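You operate a simulated robot arm through the tools that you are given. There is no shell and no other tool. Be economical: measure what you need, move in short steps, check, and stop when the job is done.

Carry out the task below with a simulated robot arm. There is one attempt and no reset: what you move stays moved.

TASK
Shut the sliding lid of the store box.
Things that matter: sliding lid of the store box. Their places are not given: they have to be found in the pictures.

It is judged by the outcome, as a careful person would: the job done as asked, and still so three seconds after it is handed in. It fails if anything else is knocked over, pushed out of place, dropped, spilled or broken.

THE ROBOT
A 7-joint arm with a two-finger parallel gripper, fixed in place. Base frame: the origin is at the foot of the arm, x ahead of it, y to its left, z up. Lengths are in mm, angles in degrees, forces in N, time in s.
Its first joint turns from -66.0 to 66.0 degrees. Payload 2.6 kg.
Tool frame: the origin (TCP) lies between the finger pads and is the grasp point; the fingertips stand 30 mm ahead of it; z points along the fingers, y is the line along which they close. The gripper opens to 94 mm. The fingers are 28 mm wide and 10 mm thick; the gripper's body (50 by 96 mm) begins 55 mm behind the TCP.
Orientation is that of the tool frame in the base frame, as [roll, pitch, yaw] about the fixed x, y, z axes, in that order (R = Rz(yaw) Ry(pitch) Rx(roll)). With the fingers straight down and closing along the base's y, the tool's x points along the base's -x, its y along +y and its z along -z.

THE INTERFACE
- The arm moves only by the tool arm_command. Its argument "targets" is a list of rows, each a list of 7 numbers: the shift along the tool's x, y, z in mm, then the turn, a rotation vector about the tool's x, y, z in degrees, then the finger opening in mm, from 0 to 94. In form: [[tx, ty, tz, ax, ay, az, gripper], ...]. A call has 1 to 12 rows; each row is the pose to reach, as a shift and turn from the pose commanded when the call began, along the tool's axes at that moment. A row lasts 0.2 s, in which the tool goes at most 50 mm and 8.6 degrees; a call with a longer step from one row to the next is refused whole, and so is a gripper value outside its range. A pose out of reach is approached as far as the arm can. The call stops where the force on the tool passes 40 N (or 10 N more than at its start, if that is more) or the arm is blocked; 0.2 s more then pass. The fingers move at their own pace (about 72 mm/s each) and stop on an object; they squeeze with about 29 N. The grip force told is the motor's: it shows also when the fingers shut on nothing. Time passes only in rows, and 0.2 s behind the last, so rows that repeat a pose let the fingers close. It gives the time, the measured TCP pose, the force on the tool (base axes), the opening and the grip force at its end, in the units of the frame above (readings bear some noise), and new pictures: "show" is both (left out), scene, wrist or none.
- Cameras (640 x 400 px; columns grow to the right, rows downward): "scene" is fixed at [47.5, 438.2, 576.2]; the picture's right is [-0.68, -0.74, 0.00], its down [-0.34, 0.31, -0.89] and it looks along [0.66, -0.60, -0.46] (base axes); focal length 326 px, centre (320, 200). "wrist" rides on the gripper at [-37, 0, -58] in the tool frame; the picture's right is [0.00, -1.00, 0.00], its down [0.97, 0.00, -0.24] and it looks along [0.24, 0.00, 0.97] (tool axes); focal length 218 px, centre (320, 200).
- locate(camera, pixels): for up to 12 pixels [column, row] of the newest picture of that camera ("zoom" is the newest enlarged one), the place [x, y, z] in the base frame of the surface seen there, good to about 3 mm. No time passes.
- zoom(camera, box): a new picture of the part [left, top, right, bottom] of that camera's present view, enlarged. No time passes.
- job_done(): hands the job in; it is judged then, once.

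Work in short steps. Measure before you move; look again where a grasp or a placing could have gone wrong, and mend it. You have 60 turns and 100 pictures in all, the two below and enlarged ones among them. Open the gripper and draw the arm clear of the work before you hand the job in, unless the task says otherwise; then end with one line.

The tools are called after ">>>" as a command line: name --pt "numbers of a row" for each row, then --argument value for the rest, lists and objects as JSON in quotes. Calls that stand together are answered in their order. arm_command: Moves the arm, as the interface text tells. Its arguments: {"type":"object","properties":{"targets":{"type":"array","items":{"type":"array","items":{"type":"number"}}},"show":{"type":"string","enum":["both","scene","wrist","none"]}},"required":["targets"]} The other tools are called the same way: locate (camera, pixels) gives the place of the surface under pixels of a picture; zoom (camera, box) takes an enlarged picture of a part of a camera's view; job_done () hands the job in.

At the start:

```text
time: 0.0
position: [329.7, 185.8, 350.6]
tcp_rot: [180.0, 0.1, 180.0]
force: [0.0, -0.7, -0.5]
gripper_width: 94.0
finger_force: 0.1
```

scene: 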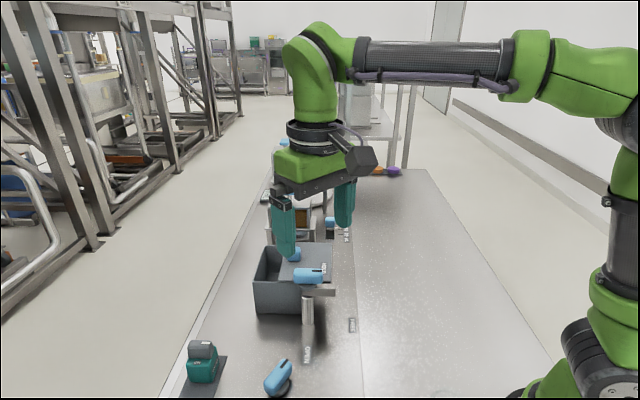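
wrist: 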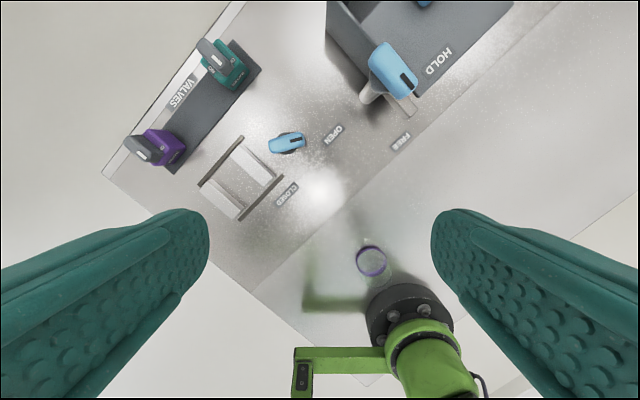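

The scene shows a grey box near (290,280) with blue things on it; I'll enlarge both views to find the sliding lid.

>>> zoom --camera "scene" --box '[170, 130, 430, 400]'

>>> zoom --camera "wrist" --box '[100, 0, 540, 275]'

```text
1.48 times, centred on (300, 265) of scene
```

zoom: 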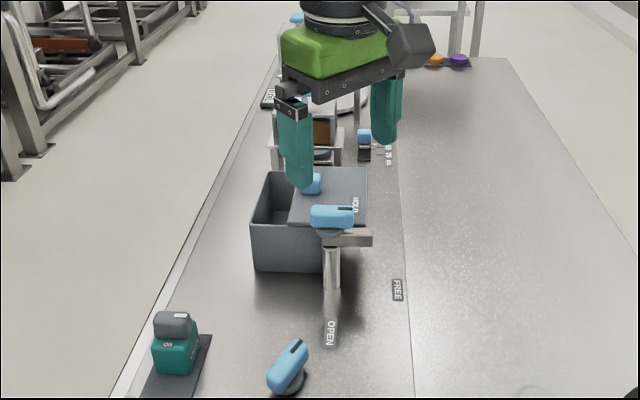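

```text
1.45 times, centred on (320, 138) of wrist
```

zoom: 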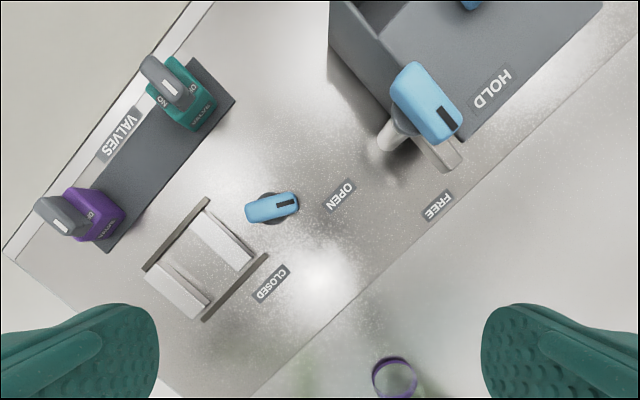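

>>> locate --camera "wrist" --pixels '[[395, 65], [408, 80], [410, 110], [370, 98], [327, 50], [510, 8], [425, 2], [432, 60], [400, 140], [335, 135], [288, 143], [415, 92]]'

>>> locate --camera "scene" --pixels '[[295, 254], [308, 276], [328, 292], [255, 282], [265, 250], [293, 262], [330, 248], [330, 222], [307, 350], [352, 325], [325, 285], [285, 280]]'

>>> arm_command --pt "0 -50 0 0 0 0 94" --pt "0 -100 0 0 0 0 94" --pt "0 -150 0 0 0 0 94" --pt "0 -185 0 0 0 0 94"

```text
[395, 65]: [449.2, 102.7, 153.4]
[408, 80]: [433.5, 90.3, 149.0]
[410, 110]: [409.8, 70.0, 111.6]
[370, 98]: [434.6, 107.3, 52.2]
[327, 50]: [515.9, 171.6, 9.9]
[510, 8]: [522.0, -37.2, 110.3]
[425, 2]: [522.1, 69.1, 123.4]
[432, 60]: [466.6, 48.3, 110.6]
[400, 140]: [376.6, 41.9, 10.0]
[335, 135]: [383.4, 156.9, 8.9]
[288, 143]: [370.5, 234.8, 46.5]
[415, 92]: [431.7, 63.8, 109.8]
```

```text
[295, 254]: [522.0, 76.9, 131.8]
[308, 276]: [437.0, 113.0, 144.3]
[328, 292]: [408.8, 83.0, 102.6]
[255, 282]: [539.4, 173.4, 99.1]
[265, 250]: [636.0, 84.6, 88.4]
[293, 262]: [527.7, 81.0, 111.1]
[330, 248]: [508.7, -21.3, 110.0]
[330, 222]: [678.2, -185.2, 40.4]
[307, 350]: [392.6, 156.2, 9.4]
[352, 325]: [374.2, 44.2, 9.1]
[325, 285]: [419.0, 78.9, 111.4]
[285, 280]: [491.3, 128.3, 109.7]
```

```text
time: 1.0
position: [329.8, -0.9, 350.3]
tcp_rot: [179.9, -0.1, -180.0]
force: [0.5, -0.1, -0.4]
gripper_width: 93.9
finger_force: 0.0
```

scene: 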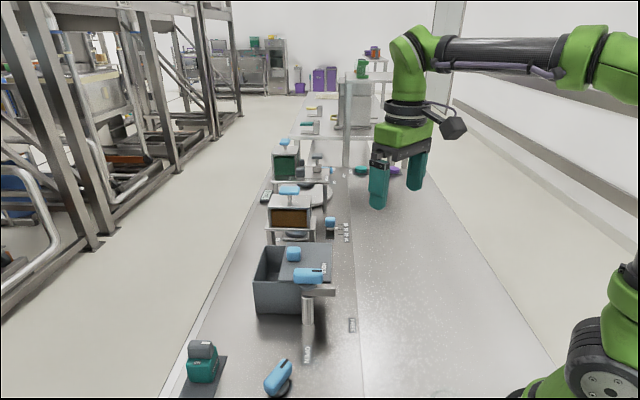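
wrist: 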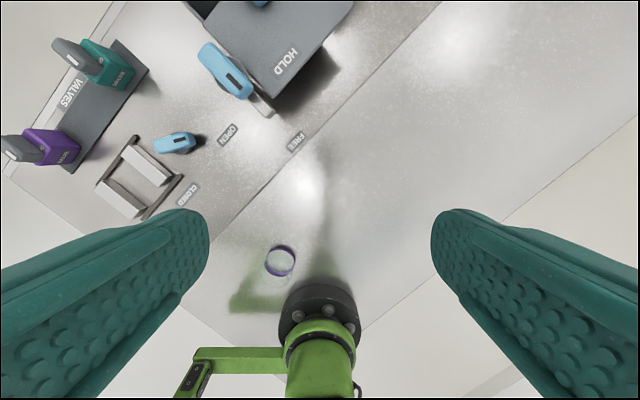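

>>> zoom --camera "scene" --box '[230, 225, 390, 325]'

>>> zoom --camera "scene" --box '[240, 120, 400, 250]'

>>> arm_command --pt "-40 20 0 0 0 0 94" --pt "-80 40 0 0 0 0 94" --pt "-120 60 0 0 0 0 94" --pt "-150 80 0 0 0 0 94"

```text
4.00 times, centred on (310, 275) of scene
```

zoom: 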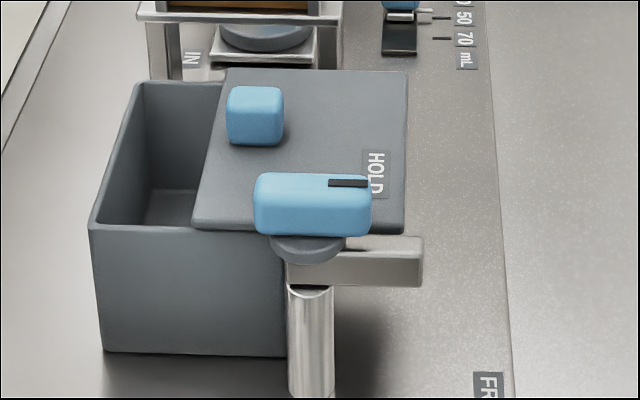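

```text
3.08 times, centred on (320, 185) of scene
```

zoom: 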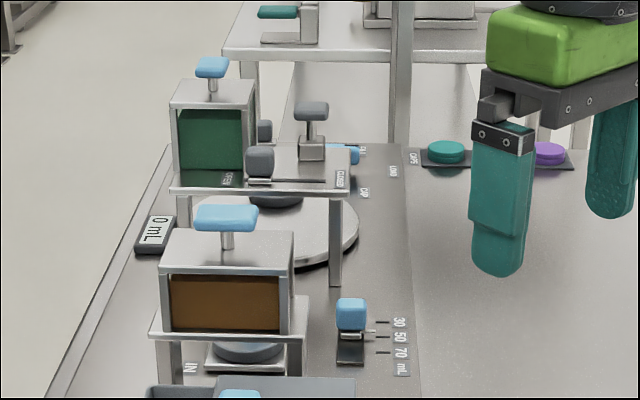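

```text
time: 2.0
position: [479.6, 79.8, 349.3]
tcp_rot: [-180.0, -0.1, -180.0]
force: [-0.3, 0.0, -0.4]
gripper_width: 94.0
finger_force: 0.1
```

scene: 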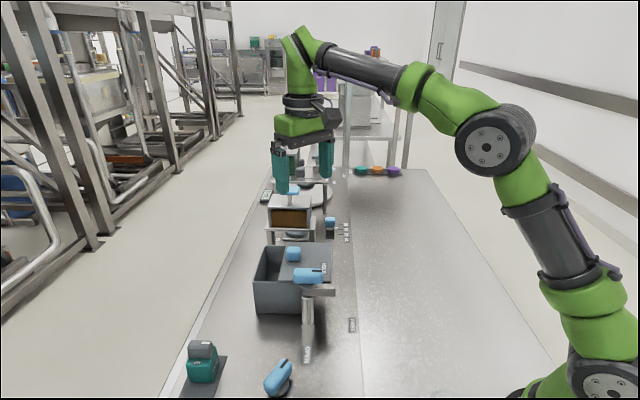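
wrist: 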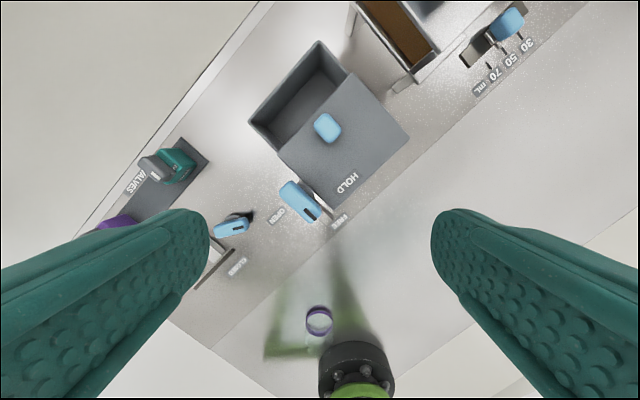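

>>> zoom --camera "wrist" --box '[230, 20, 430, 245]'

>>> locate --camera "wrist" --pixels '[[327, 128], [288, 190], [313, 214], [332, 213], [347, 183], [340, 222], [278, 152], [345, 78], [408, 137], [330, 208], [318, 43], [249, 122]]'

```text
1.78 times, centred on (330, 132) of wrist
```

zoom: 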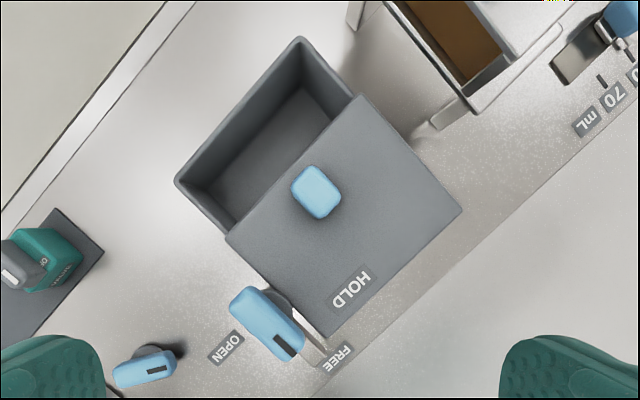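

```text
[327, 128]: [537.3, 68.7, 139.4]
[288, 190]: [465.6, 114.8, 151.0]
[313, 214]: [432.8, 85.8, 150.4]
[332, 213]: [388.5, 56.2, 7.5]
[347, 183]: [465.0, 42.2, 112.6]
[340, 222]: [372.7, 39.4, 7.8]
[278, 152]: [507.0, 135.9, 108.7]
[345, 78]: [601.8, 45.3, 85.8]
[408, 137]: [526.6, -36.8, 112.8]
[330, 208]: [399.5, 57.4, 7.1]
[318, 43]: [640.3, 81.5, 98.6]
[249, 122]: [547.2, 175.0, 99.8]
```

The lever's mark and bar point to FREE, the lid (corners about (507,136) to (527,-37)) stands some 56 mm short of shut along the base direction (0.7,0.7), with the knob at (537,69,139). I turn the tool 45° and go above the knob.

>>> arm_command --pt "-10 -2 18 0 0 7.5 70" --pt "-20 -4 36 0 0 15 70" --pt "-30 -6 54 0 0 22.5 70" --pt "-40 -8 72 0 0 30 70" --pt "-50 -10 90 0 0 37.5 70" --pt "-57.4 -11 110 0 0 45 70" --pt "-57.4 -11 110 0 0 45 70"

```text
time: 3.6
position: [538.0, 69.7, 240.0]
tcp_rot: [-180.0, 0.1, 134.9]
force: [-0.8, 0.5, 0.2]
gripper_width: 69.9
finger_force: 0.1
```

scene: 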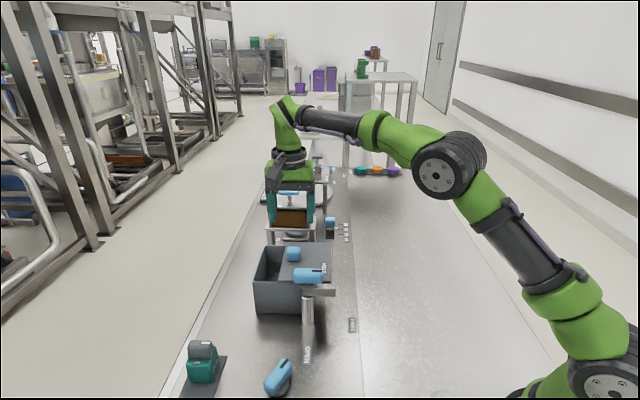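
wrist: 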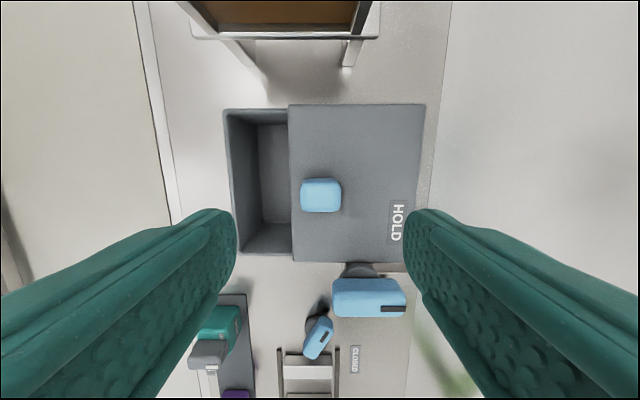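

Knob is centred at (320,195) between the fingers. Before descending I check the height of the neighbouring brown box and the lever.

>>> locate --camera "wrist" --pixels '[[320, 195], [302, 195], [340, 195], [280, 37], [280, 10], [320, 180], [320, 211], [345, 60], [290, 150], [224, 150], [375, 268], [425, 105]]'

>>> locate --camera "scene" --pixels '[[290, 193], [290, 233], [290, 215], [308, 200]]'

```text
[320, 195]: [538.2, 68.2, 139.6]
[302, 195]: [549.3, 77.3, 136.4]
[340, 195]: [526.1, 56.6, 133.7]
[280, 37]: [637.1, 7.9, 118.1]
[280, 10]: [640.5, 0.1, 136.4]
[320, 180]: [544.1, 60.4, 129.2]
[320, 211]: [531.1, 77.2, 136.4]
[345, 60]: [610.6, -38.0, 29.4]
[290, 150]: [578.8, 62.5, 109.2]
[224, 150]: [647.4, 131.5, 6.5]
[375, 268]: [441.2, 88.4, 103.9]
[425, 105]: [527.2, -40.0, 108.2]
```

```text
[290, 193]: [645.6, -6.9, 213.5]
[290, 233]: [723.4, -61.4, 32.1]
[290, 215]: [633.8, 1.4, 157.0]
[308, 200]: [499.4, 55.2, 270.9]
```

The neighbours are over 80 mm from the tool's line. I descend to z≈144 (fingertips just above the lid) and close on the knob.

>>> arm_command --pt "0 0 30 0 0 0 64" --pt "0 0 60 0 0 0 60" --pt "0 0 85 0 0 0 60" --pt "0 0 96 0 0 0 60" --pt "0 0 96 0 0 0 40" --pt "0 0 96 0 0 0 15" --pt "0 0 96 0 0 0 15"

```text
time: 5.2
position: [539.4, 70.0, 144.8]
tcp_rot: [179.9, 0.0, 134.9]
force: [-0.8, 1.8, 7.1]
gripper_width: 31.7
finger_force: 44.9
```

scene: 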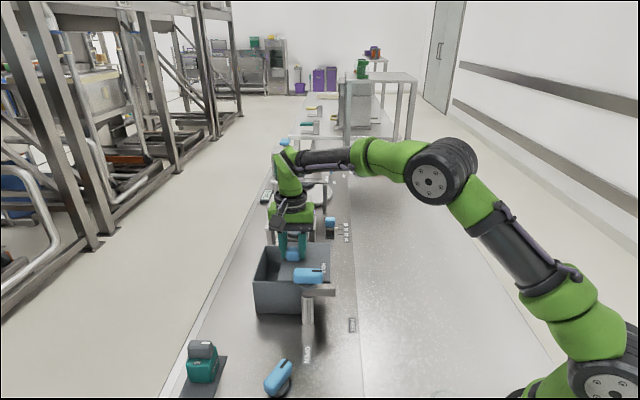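
wrist: 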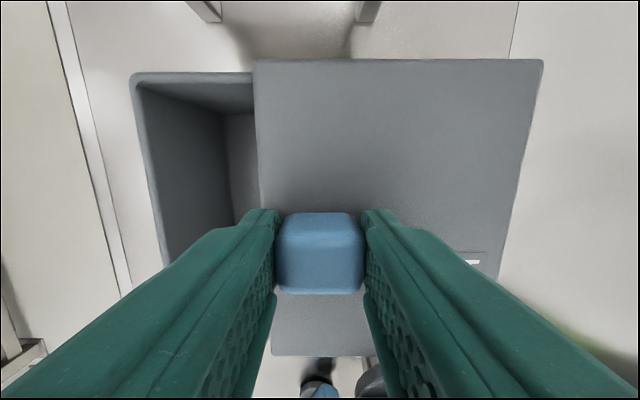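

The knob is gripped (opening 31.7). I ease up 1.5 mm and slide 25 mm along +y of the tool, watching the force.

>>> arm_command --pt "0 0 -1 0 0 0 15" --pt "0 6 -1 0 0 0 15" --pt "0 12 -1 0 0 0 15" --pt "0 18 -1 0 0 0 15" --pt "0 25 -1 0 0 0 15" --show "wrist"

```text
time: 6.4
position: [555.4, 85.2, 144.3]
tcp_rot: [-179.9, 0.2, 134.9]
force: [10.4, -11.0, -7.4]
gripper_width: 31.4
finger_force: 44.6
```

wrist: 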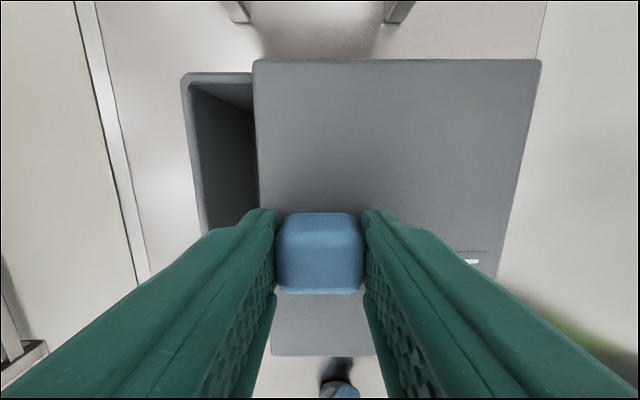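

The lid follows (edge gap went from 122 to 72 px). There's a 15 N side force toward tool −x, so I yield a little that way and slide 20 mm on.

>>> arm_command --pt "-1 5 0 0 0 0 15" --pt "-1 10 0 0 0 0 15" --pt "-1 15 0 0 0 0 15" --pt "-1 20 0 0 0 0 15" --show "wrist"

```text
time: 7.4
position: [570.4, 101.4, 144.9]
tcp_rot: [179.9, 0.1, 135.1]
force: [6.7, -5.8, -9.6]
gripper_width: 31.7
finger_force: 44.7
```

wrist: 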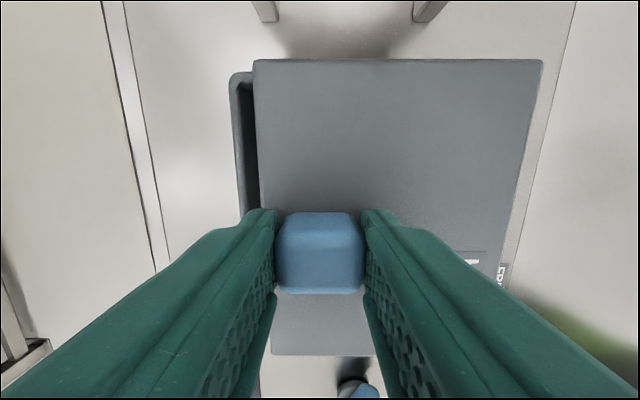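

About 10–13 mm remain (box rim still shows at 232–254). I continue in small steps until it stops.

>>> arm_command --pt "0 3 0 0 0 0 15" --pt "0 6 0 0 0 0 15" --pt "0 9 0 0 0 0 15" --pt "0 12 0 0 0 0 15" --pt "0 12 0 0 0 0 15"

```text
time: 8.6
position: [579.6, 109.8, 145.0]
tcp_rot: [-179.9, 0.0, 134.9]
force: [7.8, -5.4, -12.5]
gripper_width: 31.7
finger_force: 45.0
```

scene: 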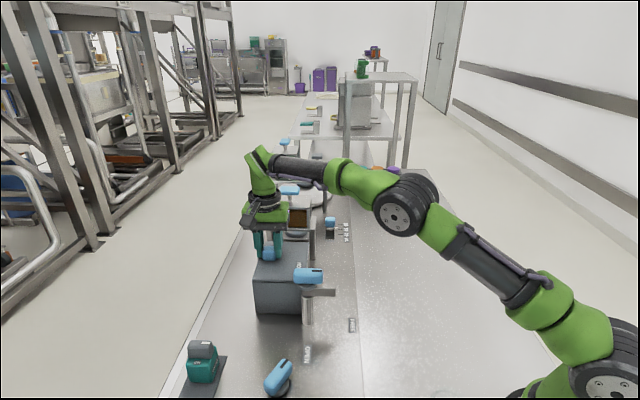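
wrist: 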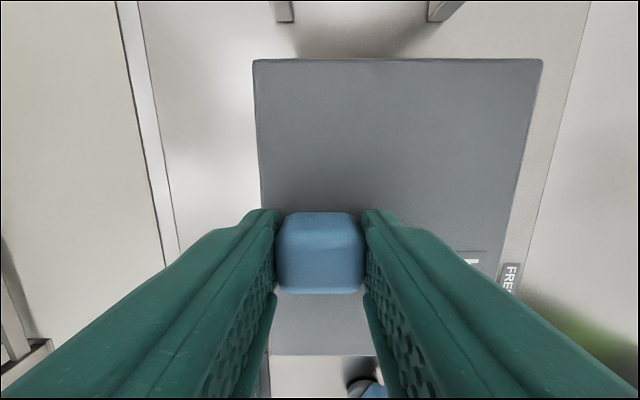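

The rim is now covered. I press up to 4 mm more to find the end stop.

>>> arm_command --pt "0 2 0 0 0 0 15" --pt "0 4 0 0 0 0 15" --pt "0 4 0 0 0 0 15" --show "wrist"

>>> zoom --camera "scene" --box '[230, 225, 390, 325]'

```text
time: 9.4
position: [580.9, 112.9, 145.1]
tcp_rot: [-180.0, -0.1, 134.9]
force: [-9.1, -6.8, -9.1]
gripper_width: 31.5
finger_force: 45.0
```

wrist: 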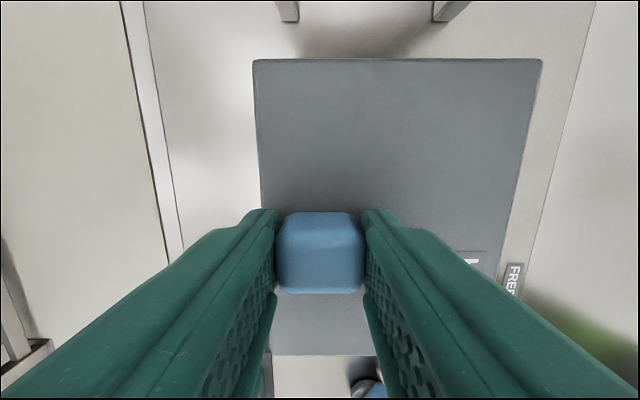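

```text
4.00 times, centred on (310, 275) of scene
```

zoom: 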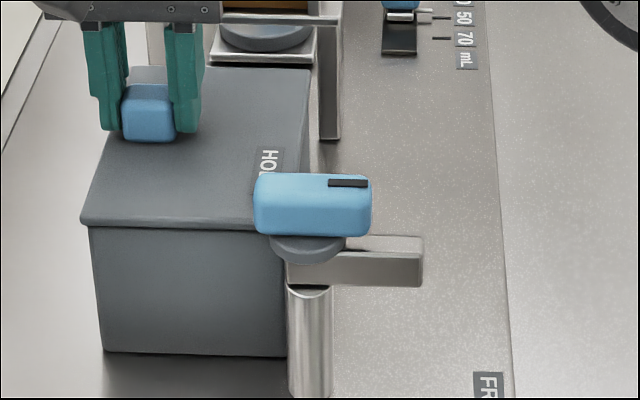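

The end stop is felt (opposing force) and the box has not moved. I release, rise, and check whether the lid stays.

>>> arm_command --pt "0 -2 0 0 0 0 15" --pt "0 -2 0 0 0 0 40" --pt "0 -2 0 0 0 0 60" --pt "0 -2 0 0 0 0 60" --pt "0 -2 -30 0 0 0 60" --pt "0 -2 -70 0 0 0 60" --pt "0 -2 -110 0 0 0 60"

>>> zoom --camera "scene" --box '[230, 225, 390, 325]'

```text
time: 11.0
position: [564.6, 133.2, 242.3]
tcp_rot: [-179.9, 0.0, 135.1]
force: [-0.5, 0.6, 0.6]
gripper_width: 59.9
finger_force: 0.0
out of reach, approached as far as the arm can: row 6, 7
```

scene: 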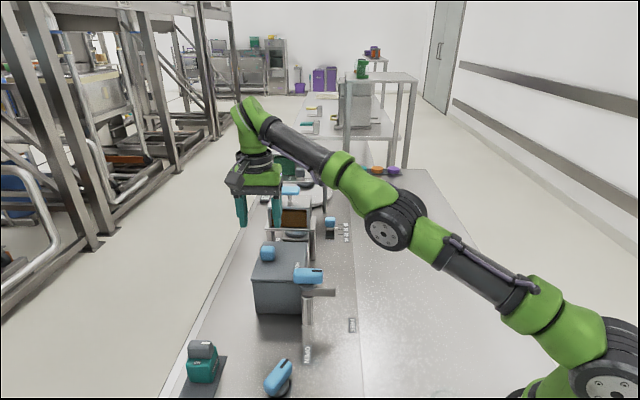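
wrist: 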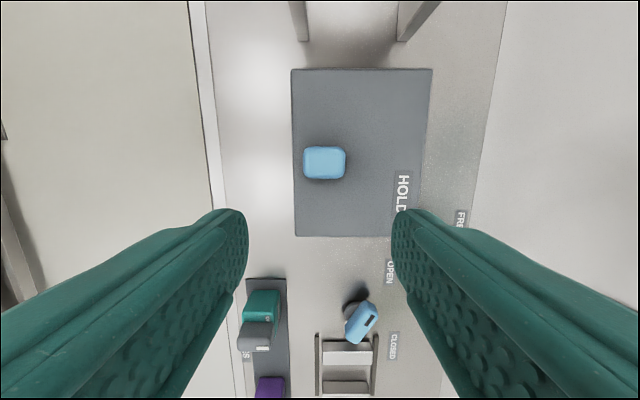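

```text
4.00 times, centred on (310, 275) of scene
```

zoom: 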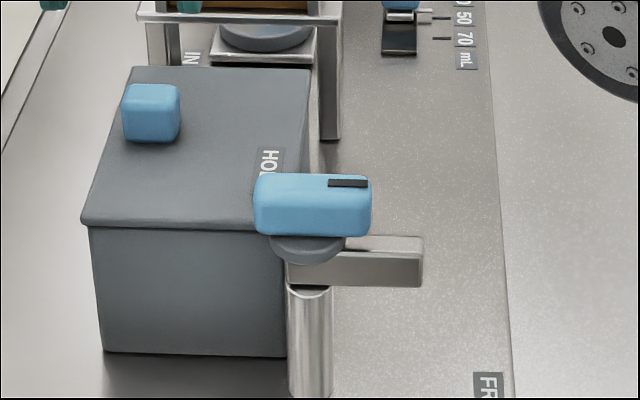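

The lid stays shut at once after release. I back away over the bench and wait, to see that it does not creep.

>>> arm_command --pt "35 -20 0 0 0 0 60" --pt "60 -50 -20 0 0 0 60" --pt "80 -90 -40 0 0 0 60" --pt "80 -130 -50 0 0 0 60" --pt "80 -130 -50 0 0 0 60" --pt "80 -130 -50 0 0 0 60" --pt "80 -130 -50 0 0 0 60" --pt "80 -130 -50 0 0 0 60" --pt "80 -130 -50 0 0 0 60" --pt "80 -130 -50 0 0 0 60" --pt "80 -130 -50 0 0 0 60" --pt "80 -130 -50 0 0 0 60"

>>> zoom --camera "scene" --box '[230, 225, 390, 325]'

```text
time: 13.6
position: [527.3, 124.9, 318.2]
tcp_rot: [-179.9, 0.0, 135.1]
force: [-1.0, 0.4, -0.6]
gripper_width: 59.9
finger_force: 0.1
out of reach, approached as far as the arm can: row 1, 2, 3, 4, 5, 6, 7, 8, 9, 10, 11, 12
```

scene: 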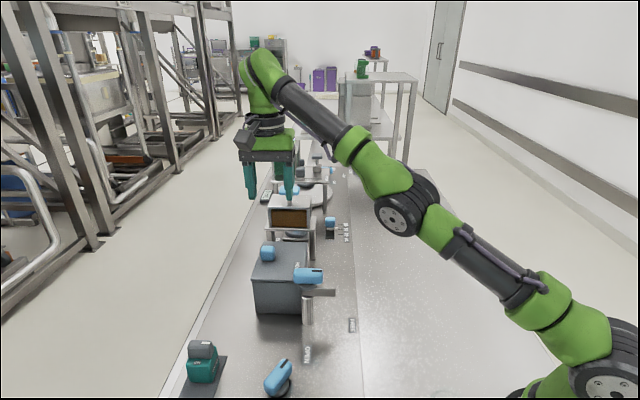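
wrist: 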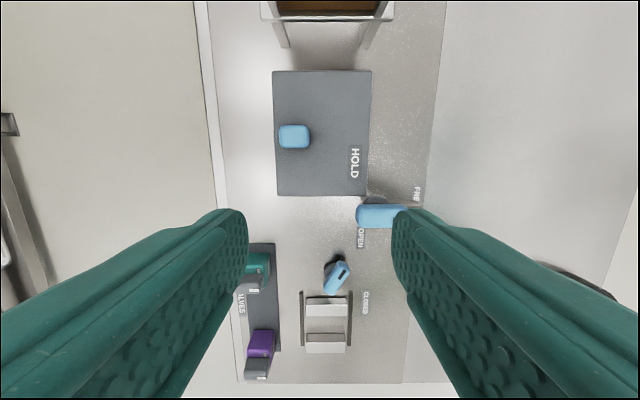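

```text
4.00 times, centred on (310, 275) of scene
```

zoom: 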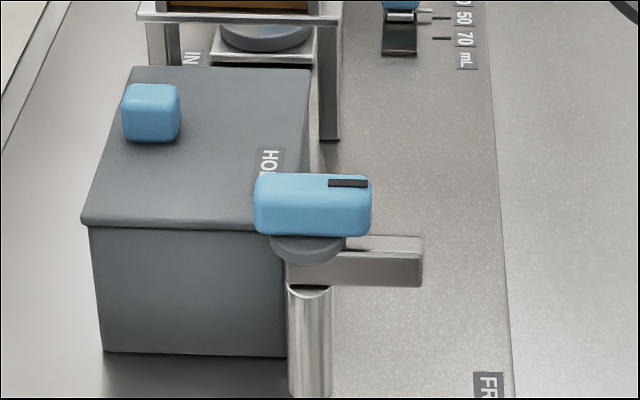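

More than 2 s after release the lid and knob are in the same pixels, the box and lever have not moved, and the gripper is open, about 200 mm above the box. I hand it in.

>>> job_done

```text
The job is handed in.
```

The store box's sliding lid is shut against its end stop and stayed there after release; the box and lever did not move, and I left the lever at FREE.
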